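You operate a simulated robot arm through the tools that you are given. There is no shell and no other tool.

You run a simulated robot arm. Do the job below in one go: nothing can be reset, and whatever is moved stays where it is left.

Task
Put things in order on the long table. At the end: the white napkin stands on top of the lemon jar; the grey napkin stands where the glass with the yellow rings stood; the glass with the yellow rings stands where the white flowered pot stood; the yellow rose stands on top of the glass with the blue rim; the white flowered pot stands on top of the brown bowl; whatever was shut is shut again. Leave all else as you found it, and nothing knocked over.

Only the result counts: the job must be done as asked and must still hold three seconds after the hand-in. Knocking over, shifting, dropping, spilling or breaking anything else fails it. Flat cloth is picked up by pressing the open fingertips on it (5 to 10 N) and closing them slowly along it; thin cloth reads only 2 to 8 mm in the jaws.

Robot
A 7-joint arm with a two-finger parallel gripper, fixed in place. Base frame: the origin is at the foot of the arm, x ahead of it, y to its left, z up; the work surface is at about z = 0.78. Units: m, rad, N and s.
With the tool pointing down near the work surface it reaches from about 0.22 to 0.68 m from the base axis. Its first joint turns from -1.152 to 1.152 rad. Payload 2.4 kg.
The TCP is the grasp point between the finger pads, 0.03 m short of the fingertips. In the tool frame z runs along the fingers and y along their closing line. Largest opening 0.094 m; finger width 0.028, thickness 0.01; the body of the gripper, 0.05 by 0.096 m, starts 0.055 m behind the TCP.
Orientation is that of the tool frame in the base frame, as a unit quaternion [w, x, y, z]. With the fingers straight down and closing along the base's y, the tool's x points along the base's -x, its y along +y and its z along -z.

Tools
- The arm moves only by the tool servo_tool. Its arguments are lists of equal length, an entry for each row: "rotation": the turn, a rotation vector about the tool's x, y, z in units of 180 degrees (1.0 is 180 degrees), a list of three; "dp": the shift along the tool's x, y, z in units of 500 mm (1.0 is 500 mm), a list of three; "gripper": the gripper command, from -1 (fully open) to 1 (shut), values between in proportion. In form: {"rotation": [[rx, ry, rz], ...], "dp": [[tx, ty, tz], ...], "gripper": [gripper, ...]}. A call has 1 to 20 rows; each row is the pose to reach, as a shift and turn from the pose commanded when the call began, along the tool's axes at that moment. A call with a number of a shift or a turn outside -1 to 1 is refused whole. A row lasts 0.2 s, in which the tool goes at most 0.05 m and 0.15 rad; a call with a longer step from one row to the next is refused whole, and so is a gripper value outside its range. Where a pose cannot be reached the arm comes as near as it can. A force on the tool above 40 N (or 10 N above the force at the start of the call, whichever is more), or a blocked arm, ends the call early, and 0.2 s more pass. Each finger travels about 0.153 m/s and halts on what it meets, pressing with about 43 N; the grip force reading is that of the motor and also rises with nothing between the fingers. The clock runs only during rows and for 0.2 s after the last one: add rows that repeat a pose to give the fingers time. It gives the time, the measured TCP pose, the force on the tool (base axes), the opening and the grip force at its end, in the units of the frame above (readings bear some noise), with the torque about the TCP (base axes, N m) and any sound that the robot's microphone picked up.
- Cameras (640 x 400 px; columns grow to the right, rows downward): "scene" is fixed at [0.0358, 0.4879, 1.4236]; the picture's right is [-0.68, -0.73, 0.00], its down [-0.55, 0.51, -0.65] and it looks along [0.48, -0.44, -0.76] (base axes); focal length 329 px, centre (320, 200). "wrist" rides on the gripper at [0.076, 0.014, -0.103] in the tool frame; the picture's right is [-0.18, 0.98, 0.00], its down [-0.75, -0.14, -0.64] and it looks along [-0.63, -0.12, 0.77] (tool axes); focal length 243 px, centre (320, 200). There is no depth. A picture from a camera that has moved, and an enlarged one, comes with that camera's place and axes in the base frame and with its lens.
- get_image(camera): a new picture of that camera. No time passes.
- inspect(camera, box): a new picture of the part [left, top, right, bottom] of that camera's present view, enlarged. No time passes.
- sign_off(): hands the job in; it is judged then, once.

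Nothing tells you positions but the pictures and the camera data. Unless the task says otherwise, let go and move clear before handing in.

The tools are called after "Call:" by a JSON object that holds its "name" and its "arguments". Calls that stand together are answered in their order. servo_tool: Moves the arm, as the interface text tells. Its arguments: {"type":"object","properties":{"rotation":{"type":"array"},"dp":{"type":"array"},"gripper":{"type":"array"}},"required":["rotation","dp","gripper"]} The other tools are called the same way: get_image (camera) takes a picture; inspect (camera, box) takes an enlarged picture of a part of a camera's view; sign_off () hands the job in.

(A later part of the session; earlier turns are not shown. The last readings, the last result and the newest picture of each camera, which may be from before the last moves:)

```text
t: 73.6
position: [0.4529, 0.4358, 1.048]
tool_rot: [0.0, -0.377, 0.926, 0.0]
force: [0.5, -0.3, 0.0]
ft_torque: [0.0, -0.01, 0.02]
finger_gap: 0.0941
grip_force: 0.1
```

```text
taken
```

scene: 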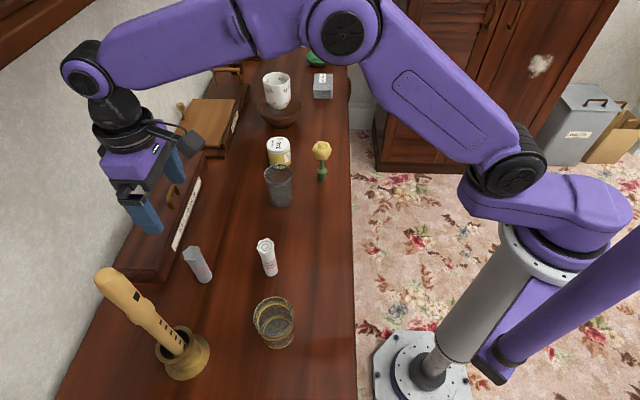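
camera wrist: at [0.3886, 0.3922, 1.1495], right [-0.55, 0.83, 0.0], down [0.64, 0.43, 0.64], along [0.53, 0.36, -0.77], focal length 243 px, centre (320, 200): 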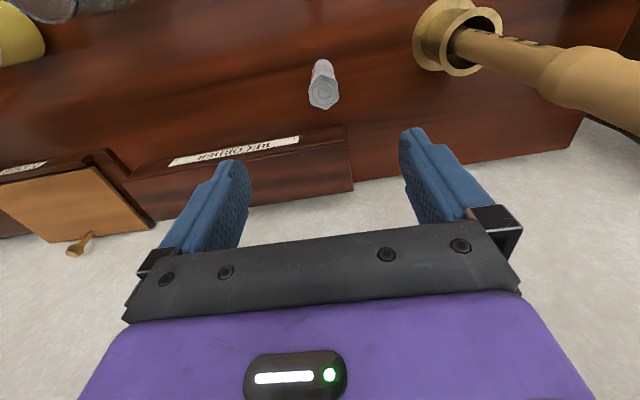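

The grey napkin stands at the glass's old place. Next is the white napkin near (0.371, 0.325), so I'll move over it.

Call:
{"name": "servo_tool", "arguments": {"rotation": [[0, 0, 0.003], [0, 0, 0.006], [0, 0, 0.01], [0, 0, 0.013], [0, 0, 0.016], [0, 0, 0.016]], "dp": [[0.056, -0.009, 0.0], [0.112, -0.017, 0.0], [0.168, -0.026, 0.02], [0.224, -0.035, 0.06], [0.2802, -0.0436, 0.096], [0.2802, -0.0436, 0.096]], "gripper": [-1, -1, -1, -1, -1, -1]}}

Call:
{"name": "get_image", "arguments": {"camera": "wrist"}}

Call:
{"name": "inspect", "arguments": {"camera": "wrist", "box": [270, 60, 370, 150]}}

```text
t: 75.0
position: [0.3623, 0.3237, 0.996]
tool_rot: [0.0, -0.353, 0.935, 0.0]
force: [-0.1, -0.5, -0.2]
ft_torque: [0.01, -0.03, -0.01]
finger_gap: 0.0939
grip_force: 0.1
```

```text
taken
camera wrist: at [0.2961, 0.2838, 1.0984], right [-0.51, 0.86, 0.0], down [0.66, 0.39, 0.64], along [0.55, 0.33, -0.77], focal length 243 px, centre (320, 200)
```

wrist: 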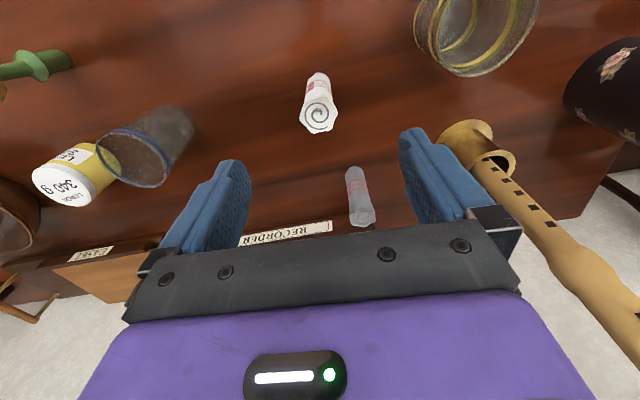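

```text
4.44 times, centred on (320, 105) of wrist
camera zoom: at [0.2961, 0.2838, 1.0984], right [-0.51, 0.86, 0.0], down [0.66, 0.39, 0.64], along [0.55, 0.33, -0.77], focal length 1078 px, centre (320, 622)
```

zoom: 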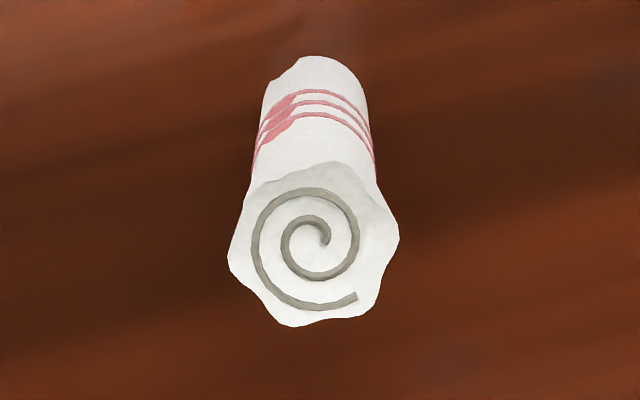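

The white napkin is centred within about 3 mm. I'll correct and descend.

Call:
{"name": "servo_tool", "arguments": {"rotation": [[0, 0, 0], [0, 0, 0], [0, 0, 0], [0, 0, 0], [0, 0, 0], [0, 0, 0], [0, 0, 0]], "dp": [[-0.003, -0.002, 0.06], [-0.006, -0.004, 0.12], [-0.006, -0.004, 0.17], [-0.006, -0.004, 0.22], [-0.006, -0.004, 0.26], [-0.006, -0.004, 0.302], [-0.006, -0.004, 0.302]], "gripper": [-1, -1, -1, -1, -1, -1, -1]}}

Call:
{"name": "get_image", "arguments": {"camera": "wrist"}}

Call:
{"name": "inspect", "arguments": {"camera": "wrist", "box": [230, 110, 420, 250]}}

```text
t: 76.6
position: [0.367, 0.3266, 0.8468]
tool_rot: [0.0, -0.354, 0.935, 0.0]
force: [0.5, -1.1, 0.3]
ft_torque: [0.02, 0.0, 0.01]
finger_gap: 0.0939
grip_force: 0.0
```

```text
taken
camera wrist: at [0.3009, 0.2867, 0.9489], right [-0.51, 0.86, 0.0], down [0.66, 0.39, 0.64], along [0.55, 0.33, -0.77], focal length 243 px, centre (320, 200)
```

wrist: 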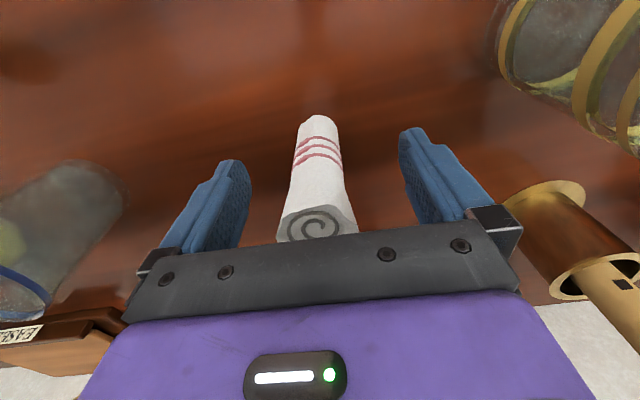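

```text
2.86 times, centred on (325, 180) of wrist
camera zoom: at [0.3009, 0.2867, 0.9489], right [-0.51, 0.86, 0.0], down [0.66, 0.39, 0.64], along [0.55, 0.33, -0.77], focal length 693 px, centre (306, 257)
```

zoom: 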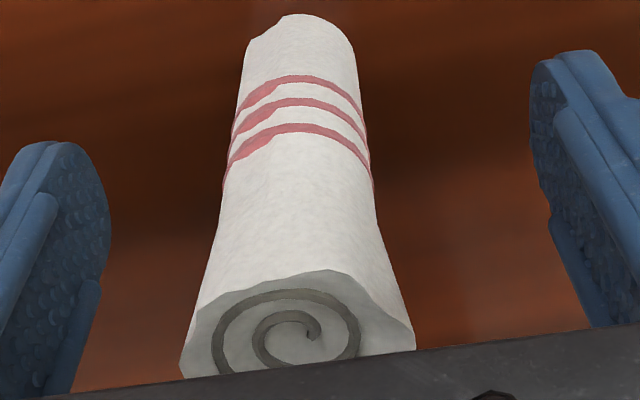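

Call:
{"name": "servo_tool", "arguments": {"rotation": [[0, 0, 0], [0, 0, 0], [0, 0, 0], [0, 0, 0], [0, 0, 0], [0, 0, 0], [0, 0, 0], [0, 0, 0], [0, 0, 0], [0, 0, 0], [0, 0, 0]], "dp": [[0.003, -0.0025, 0], [0.003, -0.0025, 0], [0.003, -0.0025, 0], [0.003, -0.0025, 0], [0.003, -0.0025, 0], [0.003, -0.0025, 0], [0.003, -0.0025, 0], [0.003, -0.0025, 0], [0.003, -0.0025, 0], [0.003, -0.0025, 0], [0.003, -0.0025, 0]], "gripper": [-1, -0.7, -0.4, -0.1, 0.1, 0.18, 0.25, 0.32, 0.38, 0.44, 0.5]}}

Call:
{"name": "get_image", "arguments": {"camera": "wrist"}}

```text
t: 79.0
position: [0.3668, 0.3244, 0.8469]
tool_rot: [0.0, -0.353, 0.936, 0.0]
force: [-0.5, -0.7, 0.1]
ft_torque: [0.01, 0.01, -0.03]
finger_gap: 0.0325
grip_force: 43.0
```

```text
taken
camera wrist: at [0.3005, 0.2842, 0.9495], right [-0.51, 0.86, 0.0], down [0.66, 0.39, 0.64], along [0.55, 0.33, -0.77], focal length 243 px, centre (320, 200)
```

wrist: 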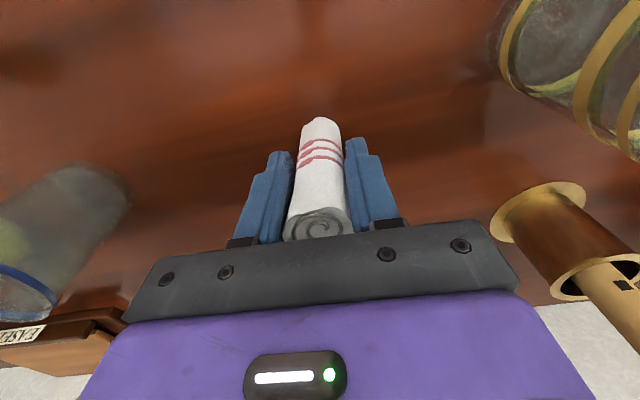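

Call:
{"name": "servo_tool", "arguments": {"rotation": [[0, 0, 0], [0, 0, 0], [0, 0, 0], [0, 0, 0], [0, 0, 0], [0, 0, 0], [0, 0, 0], [0, 0, 0], [0, 0, 0]], "dp": [[0, 0, -0.02], [0, 0, -0.06], [0, 0, -0.11], [0, 0, -0.17], [0, 0, -0.23], [0, 0, -0.29], [0, 0, -0.35], [0, 0, -0.4], [0, 0, -0.4]], "gripper": [0.5, 0.5, 0.5, 0.5, 0.5, 0.5, 0.5, 0.5, 0.5]}}

Call:
{"name": "get_image", "arguments": {"camera": "wrist"}}

Call:
{"name": "get_image", "arguments": {"camera": "scene"}}

```text
t: 81.0
position: [0.3682, 0.3256, 1.0507]
tool_rot: [0.0, -0.354, 0.935, 0.0]
force: [-0.2, -0.4, -0.4]
ft_torque: [-0.02, -0.02, 0.05]
finger_gap: 0.0322
grip_force: 42.7
```

```text
taken
camera wrist: at [0.3011, 0.2858, 1.1518], right [-0.51, 0.86, 0.0], down [0.66, 0.39, 0.64], along [0.55, 0.33, -0.77], focal length 243 px, centre (320, 200)
```

wrist: 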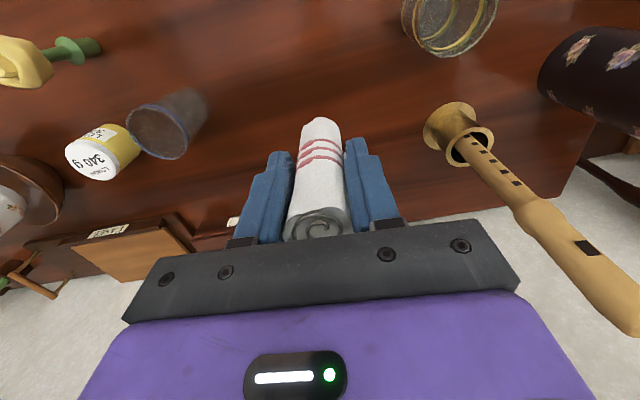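

```text
taken
```

scene: 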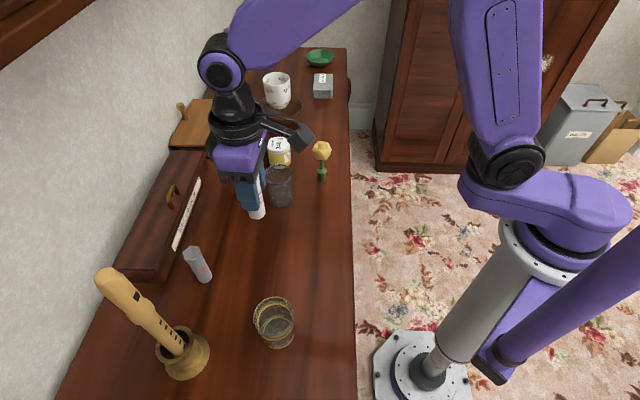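

Call:
{"name": "servo_tool", "arguments": {"rotation": [[0, 0, 0.0226], [0, 0, 0.0452], [0, 0, 0.0677], [0, 0, 0.0903], [0, 0, 0.1129], [0, 0, 0.1355], [0, 0, 0.158], [0, 0, 0.1806], [0, 0, 0.1806]], "dp": [[0.0048, -0.0743, 0], [0.0097, -0.1486, 0], [0.0145, -0.2228, 0], [0.0193, -0.2971, 0], [0.0241, -0.3714, 0], [0.029, -0.4457, 0], [0.0338, -0.5199, 0], [0.0386, -0.5942, 0], [0.0386, -0.5942, 0]], "gripper": [0.5, 0.5, 0.5, 0.5, 0.5, 0.5, 0.5, 0.5, 0.5]}}

Call:
{"name": "get_image", "arguments": {"camera": "wrist"}}

Call:
{"name": "get_image", "arguments": {"camera": "scene"}}

```text
t: 83.0
position: [0.5494, 0.0876, 1.048]
tool_rot: [0.0, -0.077, 0.997, 0.0]
force: [-0.6, 0.1, -0.6]
ft_torque: [0.0, 0.02, 0.01]
finger_gap: 0.0322
grip_force: 42.9
```

```text
taken
camera wrist: at [0.4724, 0.0893, 1.1506], right [0.03, 1.0, 0.0], down [0.77, -0.02, 0.64], along [0.64, -0.02, -0.77], focal length 243 px, centre (320, 200)
```

wrist: 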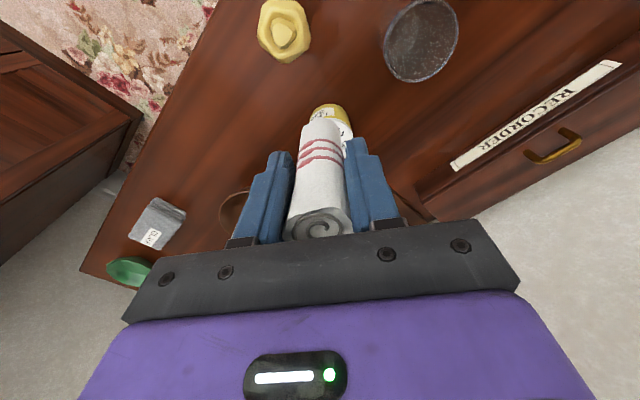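

```text
taken
```

scene: 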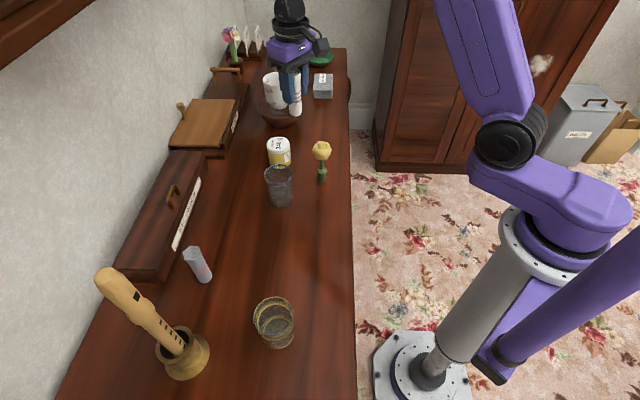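

Call:
{"name": "inspect", "arguments": {"camera": "wrist", "box": [270, 80, 390, 180]}}

Call:
{"name": "inspect", "arguments": {"camera": "scene", "box": [240, 120, 340, 220]}}

```text
4.00 times, centred on (330, 130) of wrist
camera zoom: at [0.4724, 0.0893, 1.1506], right [0.03, 1.0, 0.0], down [0.77, -0.02, 0.64], along [0.64, -0.02, -0.77], focal length 970 px, centre (280, 480)
```

zoom: 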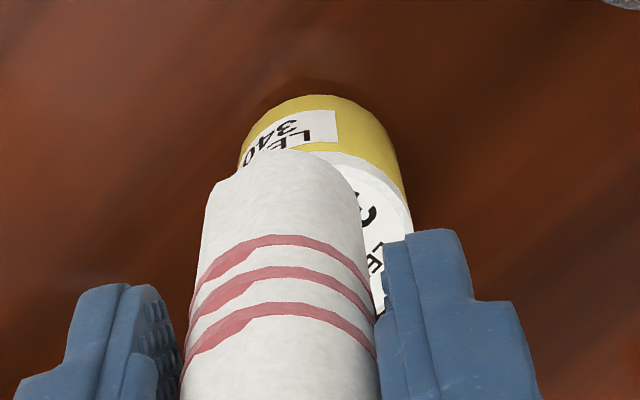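

```text
4.00 times, centred on (290, 170) of scene
camera zoom: at [0.0358, 0.4879, 1.4236], right [-0.68, -0.73, 0.0], down [-0.55, 0.51, -0.65], along [0.48, -0.45, -0.76], focal length 1314 px, centre (440, 320)
```

zoom: 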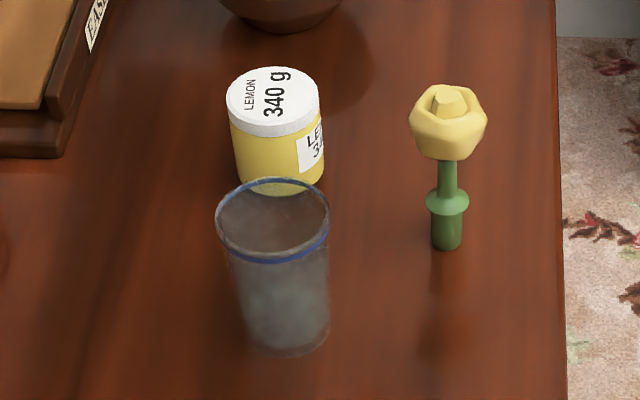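

The jar is straight ahead of the tool at about (0.6255, 0.0995). I'll move over it and lower to just above the lid.

Call:
{"name": "servo_tool", "arguments": {"rotation": [[0, 0, 0], [0, 0, 0], [0, 0, 0], [0, 0, 0], [0, 0, 0], [0, 0, 0], [0, 0, 0], [0, 0, 0], [0, 0, 0]], "dp": [[-0.05, 0, 0], [-0.1, 0, 0], [-0.14, 0, 0], [-0.154, 0, 0], [-0.154, 0, 0.06], [-0.154, 0, 0.12], [-0.154, 0, 0.18], [-0.154, 0, 0.24], [-0.154, 0, 0.24]], "gripper": [0.5, 0.5, 0.5, 0.5, 0.5, 0.5, 0.5, 0.5, 0.5]}}

Call:
{"name": "get_image", "arguments": {"camera": "wrist"}}

Call:
{"name": "inspect", "arguments": {"camera": "scene", "box": [240, 90, 340, 190]}}

```text
t: 85.0
position: [0.624, 0.1021, 0.9301]
tool_rot: [0.0, -0.078, 0.997, 0.0]
force: [0.1, -0.1, -0.7]
ft_torque: [0.01, 0.01, 0.03]
finger_gap: 0.0321
grip_force: 43.0
```

```text
taken
camera wrist: at [0.5473, 0.1043, 1.0321], right [0.03, 1.0, 0.0], down [0.77, -0.02, 0.64], along [0.64, -0.02, -0.77], focal length 243 px, centre (320, 200)
```

wrist: 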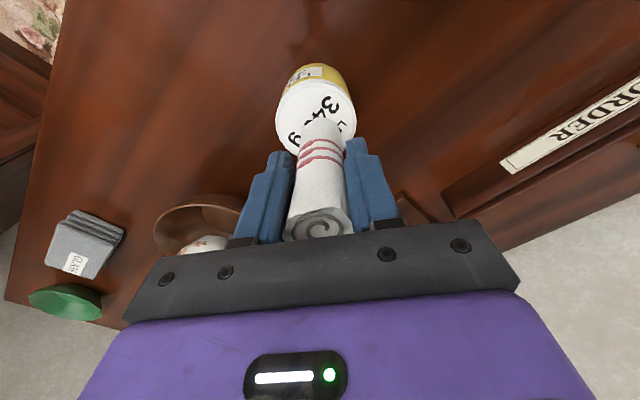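

```text
4.00 times, centred on (290, 140) of scene
camera zoom: at [0.0358, 0.4879, 1.4236], right [-0.68, -0.73, 0.0], down [-0.55, 0.51, -0.65], along [0.48, -0.44, -0.76], focal length 1314 px, centre (440, 440)
```

zoom: 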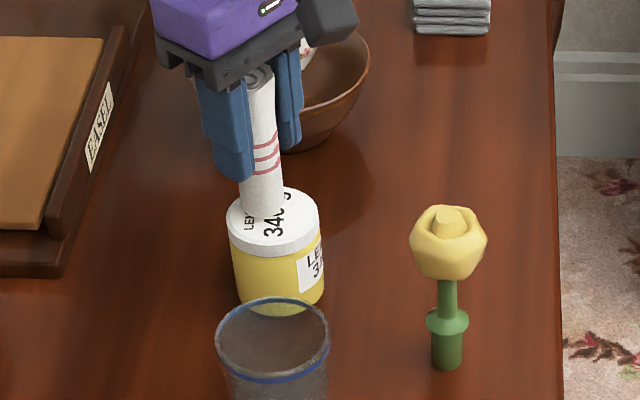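

Call:
{"name": "inspect", "arguments": {"camera": "wrist", "box": [260, 50, 380, 170]}}

```text
3.33 times, centred on (320, 110) of wrist
camera zoom: at [0.5473, 0.1043, 1.0321], right [0.03, 1.0, 0.0], down [0.77, -0.02, 0.64], along [0.64, -0.02, -0.77], focal length 809 px, centre (320, 500)
```

zoom: 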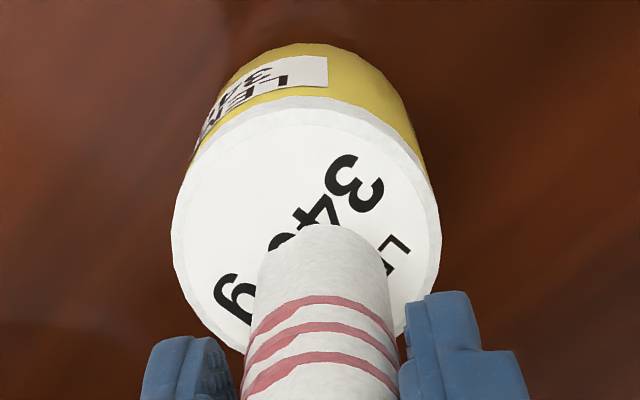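

Call:
{"name": "inspect", "arguments": {"camera": "scene", "box": [260, 110, 310, 170]}}

```text
6.67 times, centred on (285, 140) of scene
camera zoom: at [0.0358, 0.4879, 1.4236], right [-0.68, -0.73, 0.0], down [-0.55, 0.51, -0.65], along [0.48, -0.44, -0.76], focal length 2191 px, centre (553, 600)
```

zoom: 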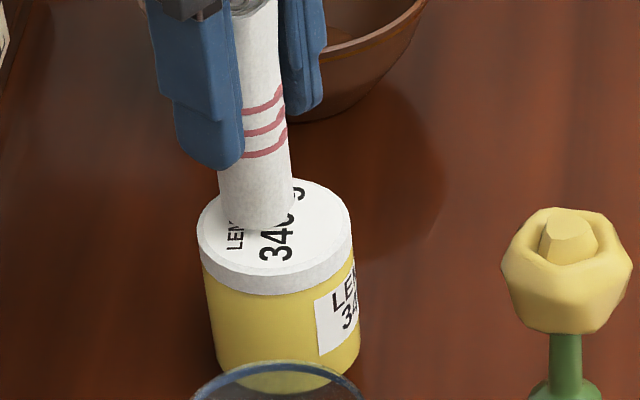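

I estimate the napkin's base is about 12 mm above the lid and needs a 5 mm sideways correction. I'll apply it and come down gradually.

Call:
{"name": "servo_tool", "arguments": {"rotation": [[0, 0, 0], [0, 0, 0], [0, 0, 0], [0, 0, 0], [0, 0, 0]], "dp": [[0.003, -0.005, 0], [0.0056, -0.01, 0], [0.0056, -0.01, 0.006], [0.0056, -0.01, 0.012], [0.0056, -0.01, 0.012]], "gripper": [0.5, 0.5, 0.5, 0.5, 0.5]}}

Call:
{"name": "servo_tool", "arguments": {"rotation": [[0, 0, 0], [0, 0, 0], [0, 0, 0]], "dp": [[0, 0, 0.002], [0, 0, 0.004], [0, 0, 0.004]], "gripper": [0.5, 0.5, 0.5]}}

Call:
{"name": "inspect", "arguments": {"camera": "scene", "box": [260, 110, 310, 170]}}

```text
t: 86.2
position: [0.6218, 0.0951, 0.9232]
tool_rot: [0.0, -0.078, 0.997, 0.0]
force: [-0.6, -0.2, -0.2]
ft_torque: [-0.03, 0.0, -0.02]
finger_gap: 0.0327
grip_force: 43.3
```

```text
t: 87.0
position: [0.6238, 0.0955, 0.9227]
tool_rot: [0.003, -0.077, 0.997, 0.0]
force: [-6.4, -0.7, 30.1]
ft_torque: [0.03, 0.5, 0.02]
finger_gap: 0.0322
grip_force: 43.2
```

```text
6.67 times, centred on (285, 140) of scene
camera zoom: at [0.035, 0.4878, 1.4237], right [-0.68, -0.73, 0.0], down [-0.55, 0.51, -0.66], along [0.48, -0.44, -0.76], focal length 2191 px, centre (553, 600)
```

zoom: 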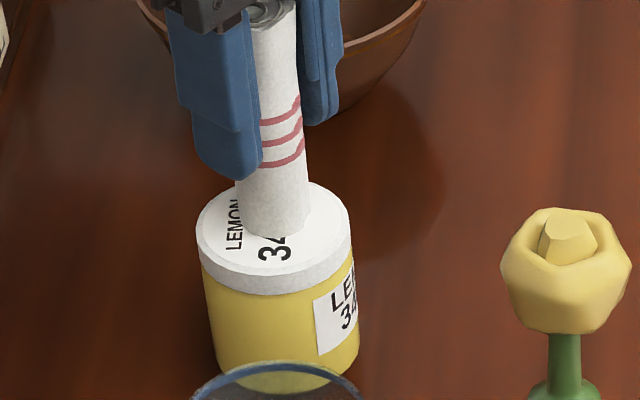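

Contact came a little early at about 30 N. I'll back up 3 mm right away and check.

Call:
{"name": "servo_tool", "arguments": {"rotation": [[0, 0, 0], [0, 0, 0]], "dp": [[0, 0, -0.006], [0, 0, -0.006]], "gripper": [0.5, 0.5]}}

Call:
{"name": "inspect", "arguments": {"camera": "wrist", "box": [260, 50, 380, 170]}}

Call:
{"name": "inspect", "arguments": {"camera": "scene", "box": [260, 110, 310, 170]}}

```text
t: 87.6
position: [0.6223, 0.0941, 0.9213]
tool_rot: [0.001, -0.078, 0.997, 0.0]
force: [3.4, 1.7, 7.5]
ft_torque: [0.1, -0.25, 0.01]
finger_gap: 0.032
grip_force: 42.6
```

```text
3.33 times, centred on (320, 110) of wrist
camera zoom: at [0.5456, 0.0963, 1.0244], right [0.03, 1.0, 0.0], down [0.77, -0.02, 0.64], along [0.64, -0.02, -0.77], focal length 809 px, centre (320, 500)
```

zoom: 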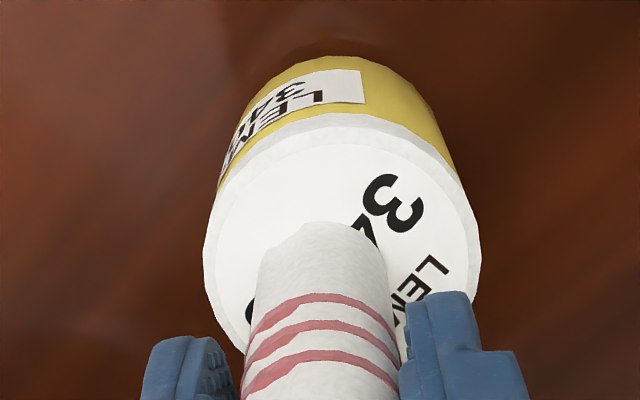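

```text
6.67 times, centred on (285, 140) of scene
camera zoom: at [0.0357, 0.4879, 1.4236], right [-0.68, -0.73, 0.0], down [-0.55, 0.51, -0.65], along [0.48, -0.44, -0.76], focal length 2191 px, centre (553, 600)
```

zoom: 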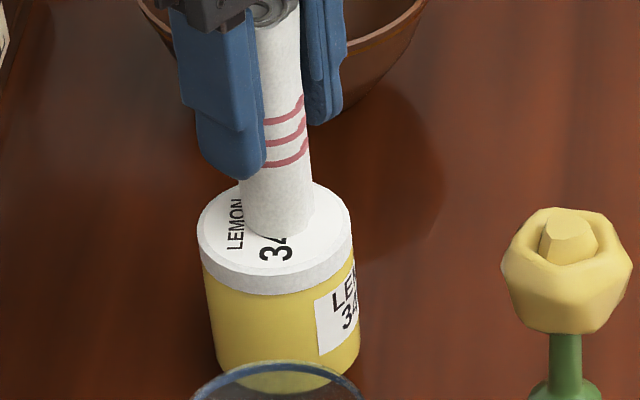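

The napkin really is on the lid, with contact directly below the grip. I'll raise a little, shift 3 mm toward the lid's centre and set it down again gently.

Call:
{"name": "servo_tool", "arguments": {"rotation": [[0, 0, 0], [0, 0, 0], [0, 0, 0], [0, 0, 0], [0, 0, 0]], "dp": [[0, 0, -0.008], [0, 0.003, -0.008], [0, 0.006, -0.008], [0, 0.006, -0.008], [0, 0.006, -0.008]], "gripper": [0.5, 0.5, 0.5, 0.5, 0.5]}}

Call:
{"name": "get_image", "arguments": {"camera": "wrist"}}

Call:
{"name": "inspect", "arguments": {"camera": "scene", "box": [260, 110, 310, 170]}}

Call:
{"name": "inspect", "arguments": {"camera": "wrist", "box": [260, 50, 380, 170]}}

```text
t: 88.8
position: [0.6225, 0.0973, 0.9264]
tool_rot: [0.0, -0.078, 0.997, 0.001]
force: [1.1, 1.1, -1.2]
ft_torque: [-0.02, 0.02, 0.0]
finger_gap: 0.0321
grip_force: 43.3
```

```text
taken
camera wrist: at [0.5454, 0.0987, 1.0289], right [0.03, 1.0, 0.0], down [0.77, -0.02, 0.64], along [0.64, -0.02, -0.77], focal length 243 px, centre (320, 200)
```

wrist: 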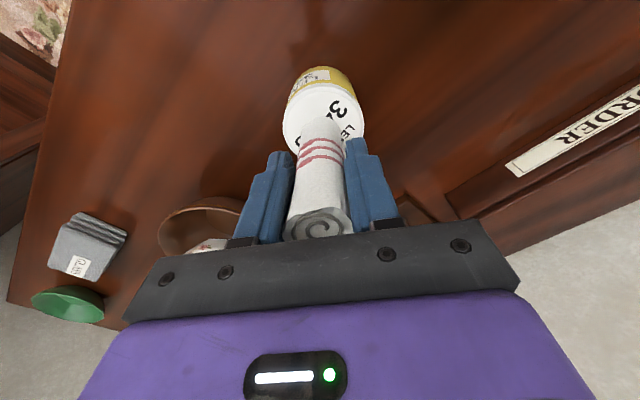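

```text
6.67 times, centred on (285, 140) of scene
camera zoom: at [0.0358, 0.4879, 1.4236], right [-0.68, -0.73, 0.0], down [-0.55, 0.51, -0.65], along [0.48, -0.44, -0.76], focal length 2191 px, centre (553, 600)
```

zoom: 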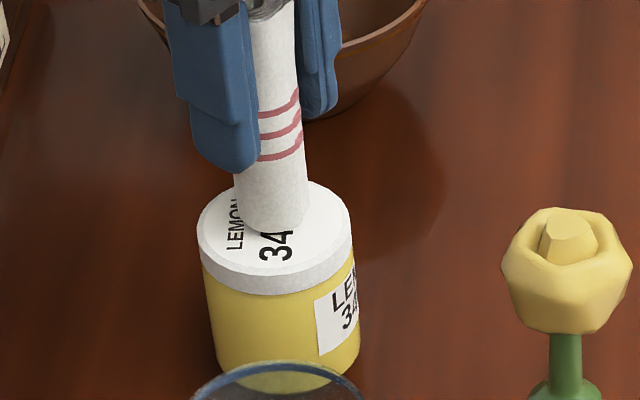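

```text
3.33 times, centred on (320, 110) of wrist
camera zoom: at [0.5454, 0.0987, 1.0289], right [0.03, 1.0, 0.0], down [0.77, -0.02, 0.64], along [0.64, -0.02, -0.77], focal length 809 px, centre (320, 500)
```

zoom: 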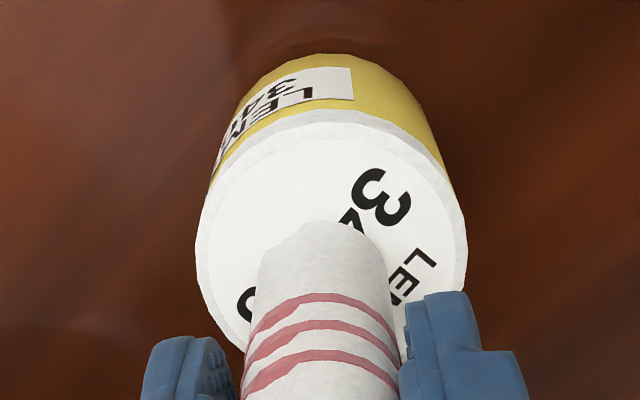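

Call:
{"name": "servo_tool", "arguments": {"rotation": [[0, 0, 0], [0, 0, 0], [0, 0, 0], [0, 0, 0]], "dp": [[0, 0.002, 0.003], [0, 0.002, 0.006], [0, 0.002, 0.006], [0, 0.002, 0.006]], "gripper": [0.5, 0.5, 0.5, 0.5]}}

```text
t: 89.8
position: [0.6226, 0.097, 0.9221]
tool_rot: [-0.001, -0.077, 0.997, 0.0]
force: [0.7, -0.4, -0.3]
ft_torque: [-0.02, -0.02, 0.0]
finger_gap: 0.0323
grip_force: 43.1
```

Call:
{"name": "servo_tool", "arguments": {"rotation": [[0, 0, 0], [0, 0, 0], [0, 0, 0]], "dp": [[0, 0, 0.001], [0, 0, 0.0015], [0, 0, 0.0015]], "gripper": [0.5, 0.5, 0.5]}}

```text
t: 90.6
position: [0.6216, 0.0975, 0.9244]
tool_rot: [0.0, -0.078, 0.997, 0.0]
force: [0.2, -0.3, 0.1]
ft_torque: [-0.01, 0.01, -0.01]
finger_gap: 0.0323
grip_force: 43.4
```

Call:
{"name": "servo_tool", "arguments": {"rotation": [[0, 0, 0], [0, 0, 0], [0, 0, 0]], "dp": [[0, 0, 0.001], [0, 0, 0.0015], [0, 0, 0.0015]], "gripper": [0.5, 0.5, 0.5]}}

```text
t: 91.4
position: [0.6237, 0.0975, 0.9224]
tool_rot: [0.0, -0.077, 0.997, 0.0]
force: [0.8, -0.1, -0.6]
ft_torque: [0.02, -0.01, -0.02]
finger_gap: 0.0321
grip_force: 43.3
```

Call:
{"name": "servo_tool", "arguments": {"rotation": [[0, 0, 0], [0, 0, 0], [0, 0, 0]], "dp": [[0, 0, 0.001], [0, 0, 0.0015], [0, 0, 0.0015]], "gripper": [0.5, 0.5, 0.5]}}

```text
t: 92.2
position: [0.6229, 0.098, 0.9213]
tool_rot: [0.001, -0.078, 0.997, 0.0]
force: [-1.5, -0.6, 8.3]
ft_torque: [0.01, 0.05, 0.02]
finger_gap: 0.0324
grip_force: 42.9
```

Light contact of about 8 N. Opening gently.

Call:
{"name": "servo_tool", "arguments": {"rotation": [[0, 0, 0], [0, 0, 0], [0, 0, 0], [0, 0, 0], [0, 0, 0], [0, 0, 0], [0, 0, 0], [0, 0, 0], [0, 0, 0], [0, 0, 0]], "dp": [[0, 0, 0], [0, 0, 0], [0, 0, 0], [0, 0, 0], [0, 0, 0], [0, 0, 0], [0, 0, 0], [0, 0, 0], [0, 0, 0], [0, 0, 0]], "gripper": [0.4, 0.34, 0.3, 0.26, 0.2, 0.1, -0.05, -0.25, -0.5, -0.7]}}

Call:
{"name": "get_image", "arguments": {"camera": "wrist"}}

Call:
{"name": "inspect", "arguments": {"camera": "scene", "box": [240, 90, 340, 190]}}

```text
t: 94.4
position: [0.6217, 0.0974, 0.9222]
tool_rot: [0.0, -0.078, 0.997, 0.0]
force: [-0.2, 0.2, -0.7]
ft_torque: [-0.01, -0.01, 0.02]
finger_gap: 0.08
grip_force: 0.0
```

```text
taken
camera wrist: at [0.5453, 0.0998, 1.0236], right [0.03, 1.0, 0.0], down [0.77, -0.02, 0.64], along [0.64, -0.02, -0.77], focal length 243 px, centre (320, 200)
```

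wrist: 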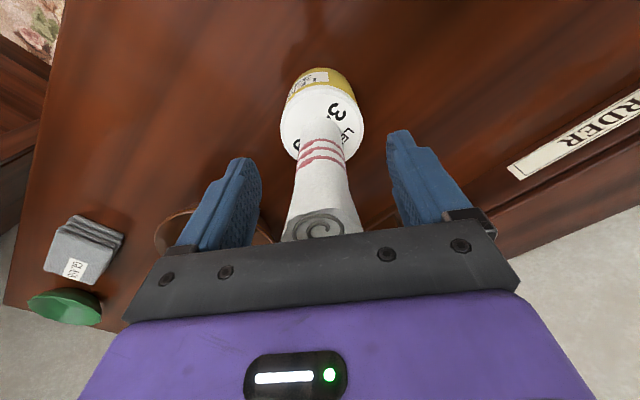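

```text
4.00 times, centred on (290, 140) of scene
camera zoom: at [0.0358, 0.4879, 1.4236], right [-0.68, -0.73, 0.0], down [-0.55, 0.51, -0.65], along [0.48, -0.44, -0.76], focal length 1314 px, centre (440, 440)
```

zoom: 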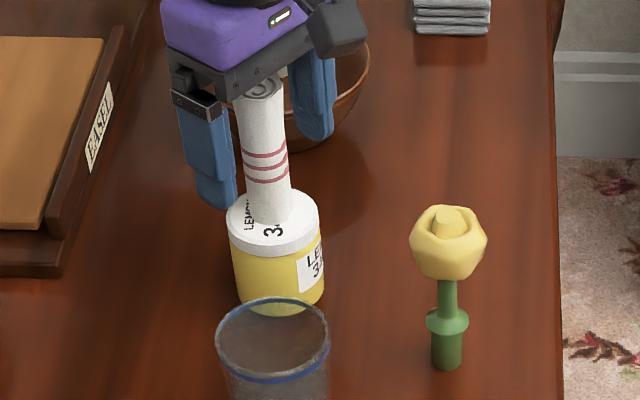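

The white napkin stands on the lid. Rising straight up.

Call:
{"name": "servo_tool", "arguments": {"rotation": [[0, 0, 0], [0, 0, 0], [0, 0, 0], [0, 0, 0], [0, 0, 0], [0, 0, 0], [0, 0, 0], [0, 0, 0]], "dp": [[0, 0, -0.02], [0, 0, -0.06], [0, 0, -0.11], [0, 0, -0.17], [0, 0, -0.23], [0, 0, -0.29], [0, 0, -0.32], [0, 0, -0.32]], "gripper": [-0.8, -0.9, -0.9, -1, -1, -1, -1, -1]}}

Call:
{"name": "get_image", "arguments": {"camera": "wrist"}}

Call:
{"name": "get_image", "arguments": {"camera": "scene"}}

Call:
{"name": "inspect", "arguments": {"camera": "scene", "box": [240, 90, 340, 190]}}

```text
t: 96.2
position: [0.6228, 0.097, 1.0809]
tool_rot: [-0.001, -0.077, 0.997, 0.0]
force: [1.0, 0.0, 0.1]
ft_torque: [-0.02, 0.0, 0.01]
finger_gap: 0.0938
grip_force: 0.1
```

```text
taken
camera wrist: at [0.5462, 0.099, 1.1836], right [0.03, 1.0, 0.0], down [0.77, -0.02, 0.64], along [0.64, -0.02, -0.77], focal length 243 px, centre (320, 200)
```

wrist: 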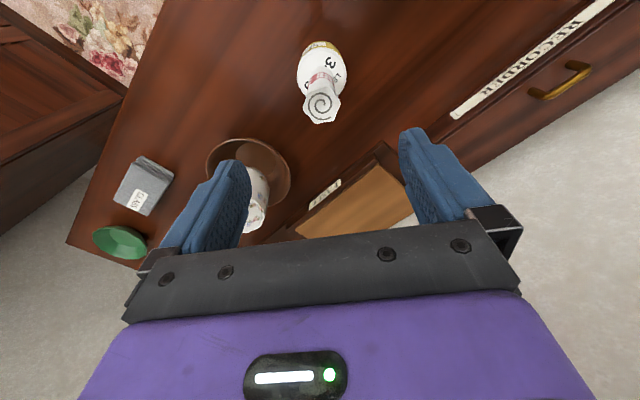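

```text
taken
```

scene: 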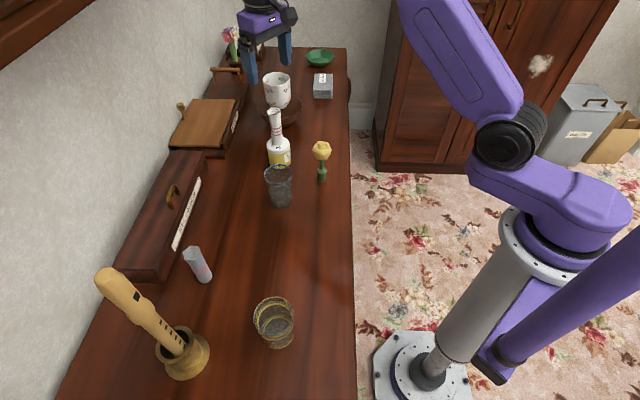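

```text
4.00 times, centred on (290, 140) of scene
camera zoom: at [0.0358, 0.4879, 1.4236], right [-0.68, -0.73, 0.0], down [-0.55, 0.51, -0.65], along [0.48, -0.44, -0.76], focal length 1314 px, centre (440, 440)
```

zoom: 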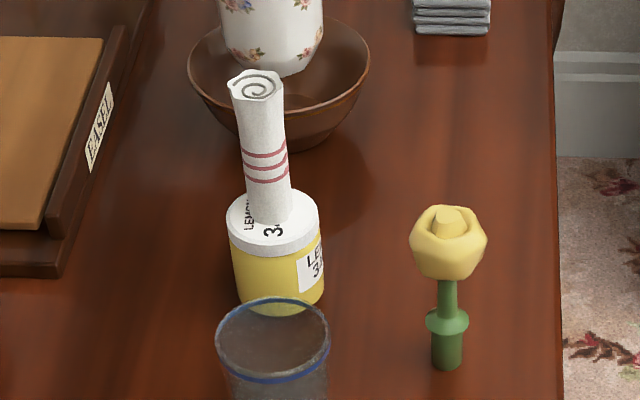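

The napkin stands well. Now the rose near (0.496, 0.058): I'll move over it.

Call:
{"name": "servo_tool", "arguments": {"rotation": [[0, 0, 0], [0, 0, 0], [0, 0, 0], [0, 0, 0], [0, 0, 0], [0, 0, 0], [0, 0, 0]], "dp": [[0.07, -0.009, 0], [0.14, -0.018, 0], [0.2, -0.027, 0], [0.25, -0.033, 0.05], [0.2744, -0.0362, 0.1], [0.2744, -0.0362, 0.14], [0.2744, -0.0362, 0.14]], "gripper": [-1, -1, -1, -1, -1, -1, -1]}}

Call:
{"name": "get_image", "arguments": {"camera": "wrist"}}

Call:
{"name": "inspect", "arguments": {"camera": "wrist", "box": [260, 50, 380, 170]}}

```text
t: 97.8
position: [0.4907, 0.059, 1.0126]
tool_rot: [0.0, -0.077, 0.997, 0.0]
force: [-0.6, 0.6, 0.0]
ft_torque: [-0.02, 0.0, 0.01]
finger_gap: 0.0939
grip_force: 0.0
```

```text
taken
camera wrist: at [0.4136, 0.0606, 1.1143], right [0.03, 1.0, 0.0], down [0.77, -0.02, 0.64], along [0.64, -0.02, -0.77], focal length 243 px, centre (320, 200)
```

wrist: 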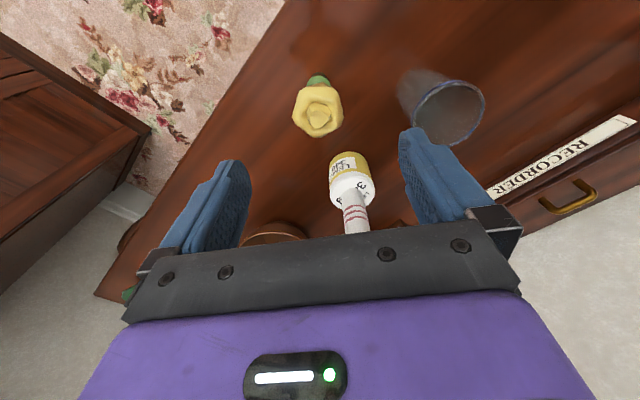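

```text
3.33 times, centred on (320, 110) of wrist
camera zoom: at [0.4136, 0.0606, 1.1143], right [0.03, 1.0, 0.0], down [0.77, -0.02, 0.64], along [0.64, -0.02, -0.77], focal length 809 px, centre (320, 500)
```

zoom: 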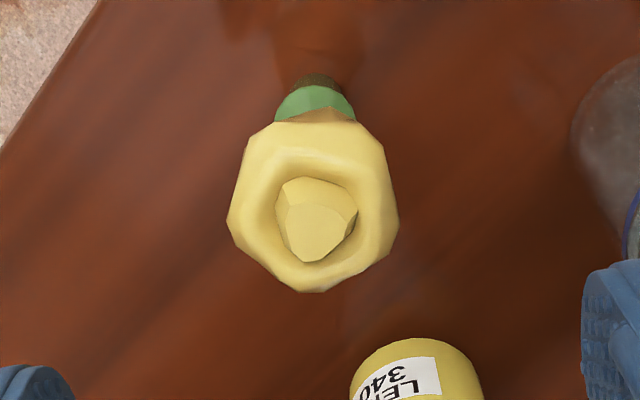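

The rose's head is widest near z 0.88 and sits about 8 mm ahead of the tool. I'll correct, come lower and recheck.

Call:
{"name": "servo_tool", "arguments": {"rotation": [[0, 0, 0], [0, 0, 0], [0, 0, 0], [0, 0, 0], [0, 0, 0]], "dp": [[-0.008, -0.003, 0.04], [-0.016, -0.006, 0.08], [-0.016, -0.006, 0.12], [-0.016, -0.006, 0.12], [-0.016, -0.006, 0.12]], "gripper": [-1, -1, -1, -1, -1]}}

Call:
{"name": "inspect", "arguments": {"camera": "wrist", "box": [230, 40, 410, 200]}}

Call:
{"name": "inspect", "arguments": {"camera": "scene", "box": [270, 100, 380, 210]}}

```text
t: 99.0
position: [0.4986, 0.0574, 0.9524]
tool_rot: [0.0, -0.077, 0.997, 0.001]
force: [-0.4, -0.9, 0.0]
ft_torque: [0.01, 0.0, 0.02]
finger_gap: 0.094
grip_force: 0.1
```

```text
2.50 times, centred on (320, 120) of wrist
camera zoom: at [0.4218, 0.0591, 1.0542], right [0.03, 1.0, 0.0], down [0.77, -0.02, 0.64], along [0.64, -0.02, -0.77], focal length 606 px, centre (320, 400)
```

zoom: 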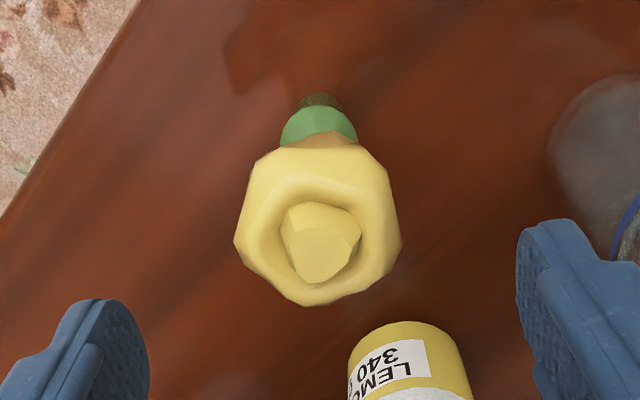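

```text
3.64 times, centred on (325, 155) of scene
camera zoom: at [0.0358, 0.4879, 1.4236], right [-0.68, -0.73, 0.0], down [-0.55, 0.51, -0.65], along [0.48, -0.44, -0.76], focal length 1195 px, centre (302, 364)
```

zoom: 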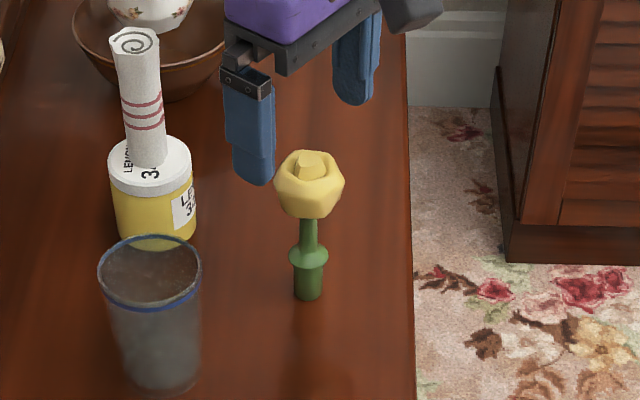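

The tool is well centred. Descending to grip the head, then closing slowly.

Call:
{"name": "servo_tool", "arguments": {"rotation": [[0, 0, 0], [0, 0, 0], [0, 0, 0], [0, 0, 0], [0, 0, 0], [0, 0, 0]], "dp": [[0, 0, 0.04], [0, 0, 0.08], [0, 0, 0.11], [0, 0, 0.13], [0, 0, 0.144], [0, 0, 0.144]], "gripper": [-1, -1, -1, -1, -1, -1]}}

Call:
{"name": "get_image", "arguments": {"camera": "wrist"}}

Call:
{"name": "inspect", "arguments": {"camera": "scene", "box": [270, 100, 380, 210]}}

```text
t: 100.4
position: [0.4976, 0.0566, 0.8798]
tool_rot: [0.0, -0.077, 0.997, 0.0]
force: [-0.1, 1.2, -0.2]
ft_torque: [0.04, -0.01, 0.01]
finger_gap: 0.0939
grip_force: 0.0
```

```text
taken
camera wrist: at [0.4211, 0.0586, 0.9806], right [0.03, 1.0, 0.0], down [0.77, -0.02, 0.64], along [0.64, -0.02, -0.77], focal length 243 px, centre (320, 200)
```

wrist: 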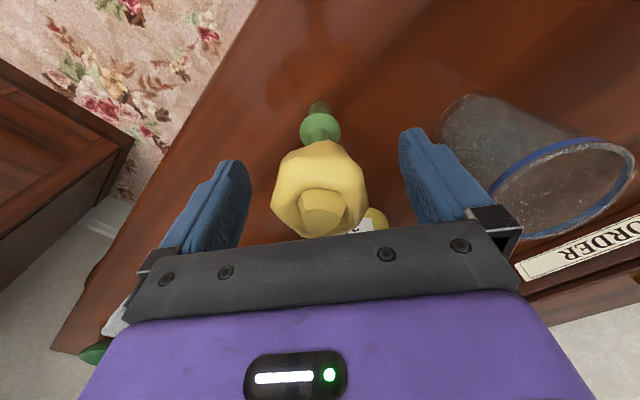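

```text
3.64 times, centred on (325, 155) of scene
camera zoom: at [0.0358, 0.4879, 1.4236], right [-0.68, -0.73, 0.0], down [-0.55, 0.51, -0.65], along [0.48, -0.44, -0.76], focal length 1195 px, centre (302, 364)
```

zoom: 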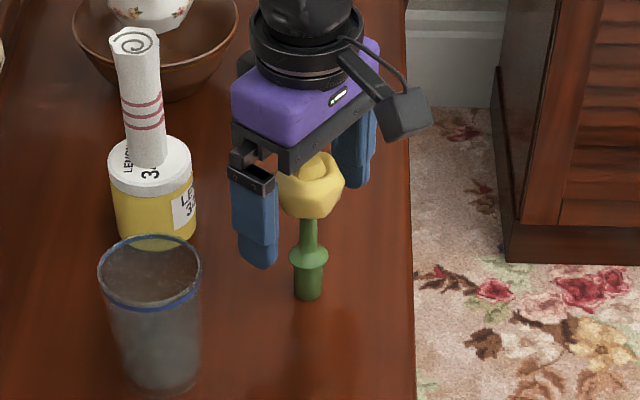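

Call:
{"name": "servo_tool", "arguments": {"rotation": [[0, 0, 0], [0, 0, 0], [0, 0, 0], [0, 0, 0], [0, 0, 0], [0, 0, 0], [0, 0, 0], [0, 0, 0], [0, 0, 0], [0, 0, 0], [0, 0, 0]], "dp": [[0, 0, 0], [0, 0, 0], [0, 0, 0], [0, 0, 0], [0, 0, 0], [0, 0, 0], [0, 0, 0], [0, 0, 0], [0, 0, 0], [0, 0, 0], [0, 0, 0]], "gripper": [-0.8, -0.6, -0.4, -0.25, -0.15, -0.08, -0.02, 0.05, 0.12, 0.2, 0.25]}}

Call:
{"name": "get_image", "arguments": {"camera": "wrist"}}

Call:
{"name": "inspect", "arguments": {"camera": "scene", "box": [270, 100, 380, 210]}}

```text
t: 102.8
position: [0.4974, 0.0554, 0.8788]
tool_rot: [-0.001, -0.077, 0.997, 0.0]
force: [-0.4, -0.3, 1.2]
ft_torque: [-0.05, 0.08, 0.01]
finger_gap: 0.0461
grip_force: 42.5
```

```text
taken
camera wrist: at [0.421, 0.0586, 0.9807], right [0.03, 1.0, 0.0], down [0.77, -0.02, 0.64], along [0.64, -0.02, -0.77], focal length 243 px, centre (320, 200)
```

wrist: 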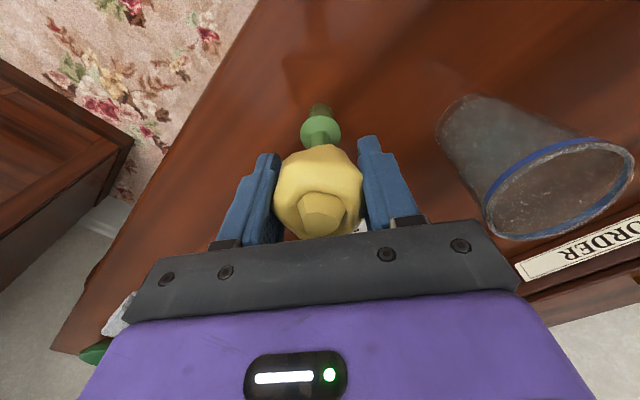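

```text
3.64 times, centred on (325, 155) of scene
camera zoom: at [0.0358, 0.4879, 1.4236], right [-0.68, -0.73, 0.0], down [-0.55, 0.51, -0.65], along [0.48, -0.44, -0.76], focal length 1195 px, centre (302, 364)
```

zoom: 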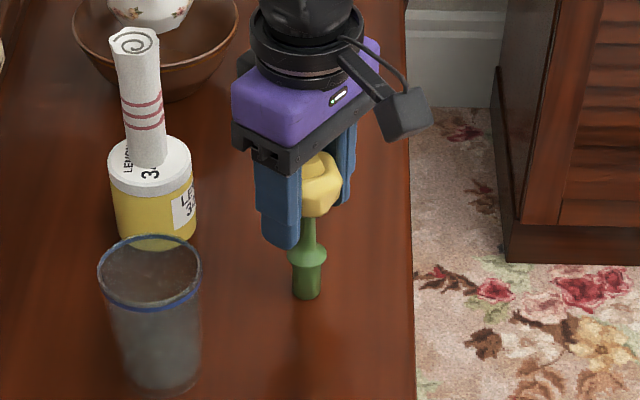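

The rose is held by its head at 0.046 m. Lifting and viewing the blue-rim glass.

Call:
{"name": "servo_tool", "arguments": {"rotation": [[0, 0, 0], [0, 0, 0], [0, 0, 0], [0, 0, 0], [0, 0, 0], [0, 0, 0], [0, 0, 0], [0, 0, 0]], "dp": [[0, 0, -0.02], [0, 0, -0.06], [0, 0, -0.11], [0, 0, -0.17], [0, 0, -0.23], [0, 0, -0.28], [0, 0, -0.32], [0, 0, -0.32]], "gripper": [0.25, 0.25, 0.25, 0.25, 0.25, 0.25, 0.25, 0.25]}}

Call:
{"name": "get_image", "arguments": {"camera": "wrist"}}

Call:
{"name": "inspect", "arguments": {"camera": "wrist", "box": [370, 40, 510, 160]}}

Call:
{"name": "inspect", "arguments": {"camera": "scene", "box": [240, 110, 360, 220]}}

```text
t: 104.6
position: [0.4991, 0.0578, 1.0408]
tool_rot: [0.0, -0.078, 0.997, -0.001]
force: [1.2, 0.7, -0.4]
ft_torque: [-0.02, 0.01, 0.02]
finger_gap: 0.0457
grip_force: 43.3
```

```text
taken
camera wrist: at [0.4221, 0.0586, 1.1431], right [0.03, 1.0, 0.0], down [0.77, -0.02, 0.64], along [0.64, -0.02, -0.77], focal length 243 px, centre (320, 200)
```

wrist: 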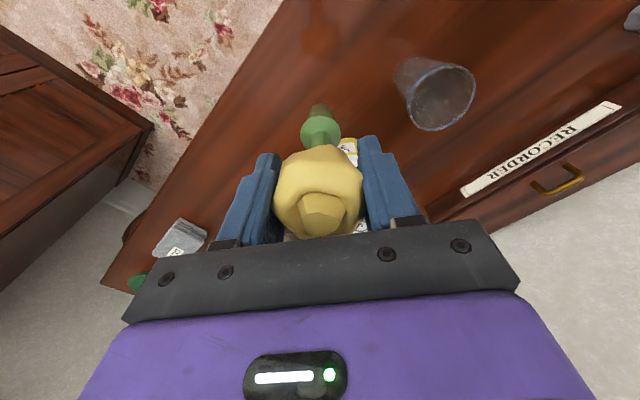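

```text
3.33 times, centred on (440, 100) of wrist
camera zoom: at [0.4221, 0.0586, 1.1431], right [0.03, 1.0, 0.0], down [0.77, -0.02, 0.64], along [0.64, -0.02, -0.77], focal length 809 px, centre (-80, 533)
```

zoom: 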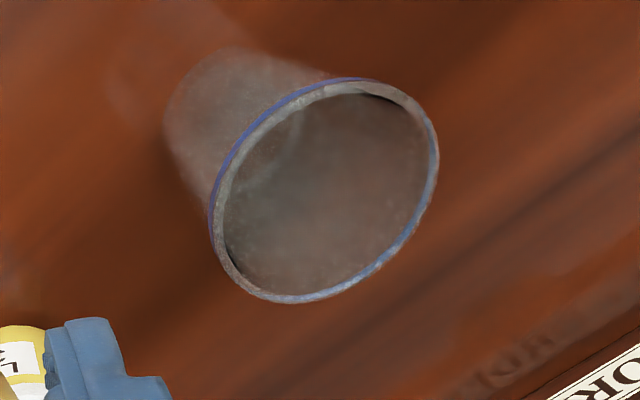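

```text
3.64 times, centred on (300, 165) of scene
camera zoom: at [0.0358, 0.4879, 1.4236], right [-0.68, -0.73, 0.0], down [-0.55, 0.51, -0.65], along [0.48, -0.44, -0.76], focal length 1195 px, centre (393, 327)
```

zoom: 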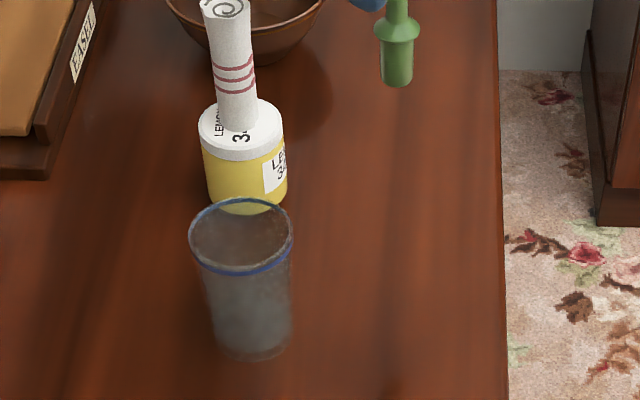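

The blue-rim glass is centred at about (0.506, 0.1805), its rim near z 0.881. Moving the rose over it.

Call:
{"name": "servo_tool", "arguments": {"rotation": [[0, 0, 0], [0, 0, 0], [0, 0, 0], [0, 0, 0], [0, 0, 0], [0, 0, 0], [0, 0, 0]], "dp": [[-0.01, 0.05, 0], [-0.02, 0.1, 0], [-0.03, 0.15, 0], [-0.042, 0.2, 0], [-0.0516, 0.2408, 0], [-0.0516, 0.2408, 0], [-0.0516, 0.2408, 0]], "gripper": [0.25, 0.25, 0.25, 0.25, 0.25, 0.25, 0.25]}}

Call:
{"name": "get_image", "arguments": {"camera": "wrist"}}

Call:
{"name": "inspect", "arguments": {"camera": "wrist", "box": [250, 40, 390, 170]}}

Call:
{"name": "inspect", "arguments": {"camera": "scene", "box": [230, 110, 340, 220]}}

```text
t: 106.2
position: [0.5044, 0.1806, 1.041]
tool_rot: [-0.001, -0.077, 0.997, 0.0]
force: [-0.8, -0.2, -0.3]
ft_torque: [-0.02, 0.03, 0.0]
finger_gap: 0.0459
grip_force: 42.7
```

```text
taken
camera wrist: at [0.4282, 0.1824, 1.1429], right [0.03, 1.0, 0.0], down [0.77, -0.02, 0.64], along [0.64, -0.02, -0.77], focal length 243 px, centre (320, 200)
```

wrist: 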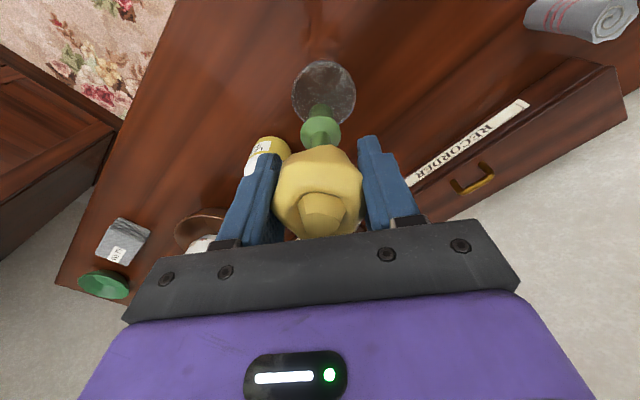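

```text
3.08 times, centred on (320, 105) of wrist
camera zoom: at [0.4282, 0.1824, 1.1429], right [0.03, 1.0, 0.0], down [0.77, -0.02, 0.64], along [0.64, -0.02, -0.77], focal length 746 px, centre (320, 492)
```

zoom: 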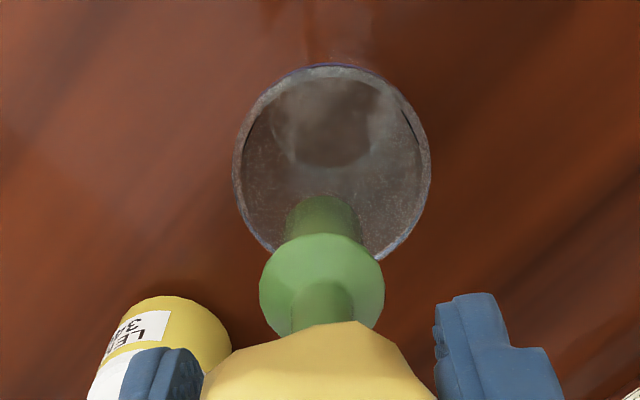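

```text
3.64 times, centred on (285, 165) of scene
camera zoom: at [0.0358, 0.4879, 1.4236], right [-0.68, -0.73, 0.0], down [-0.55, 0.51, -0.65], along [0.48, -0.44, -0.76], focal length 1195 px, centre (447, 327)
```

zoom: 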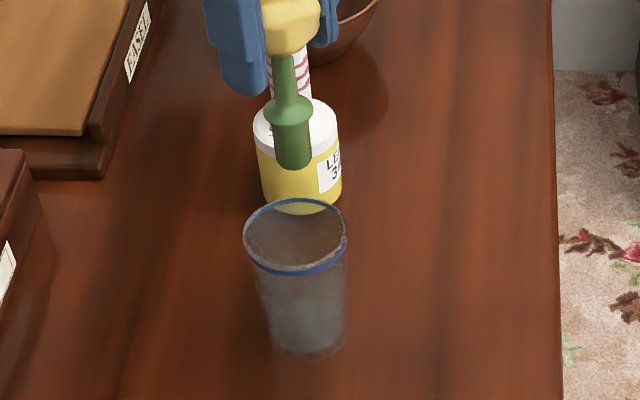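

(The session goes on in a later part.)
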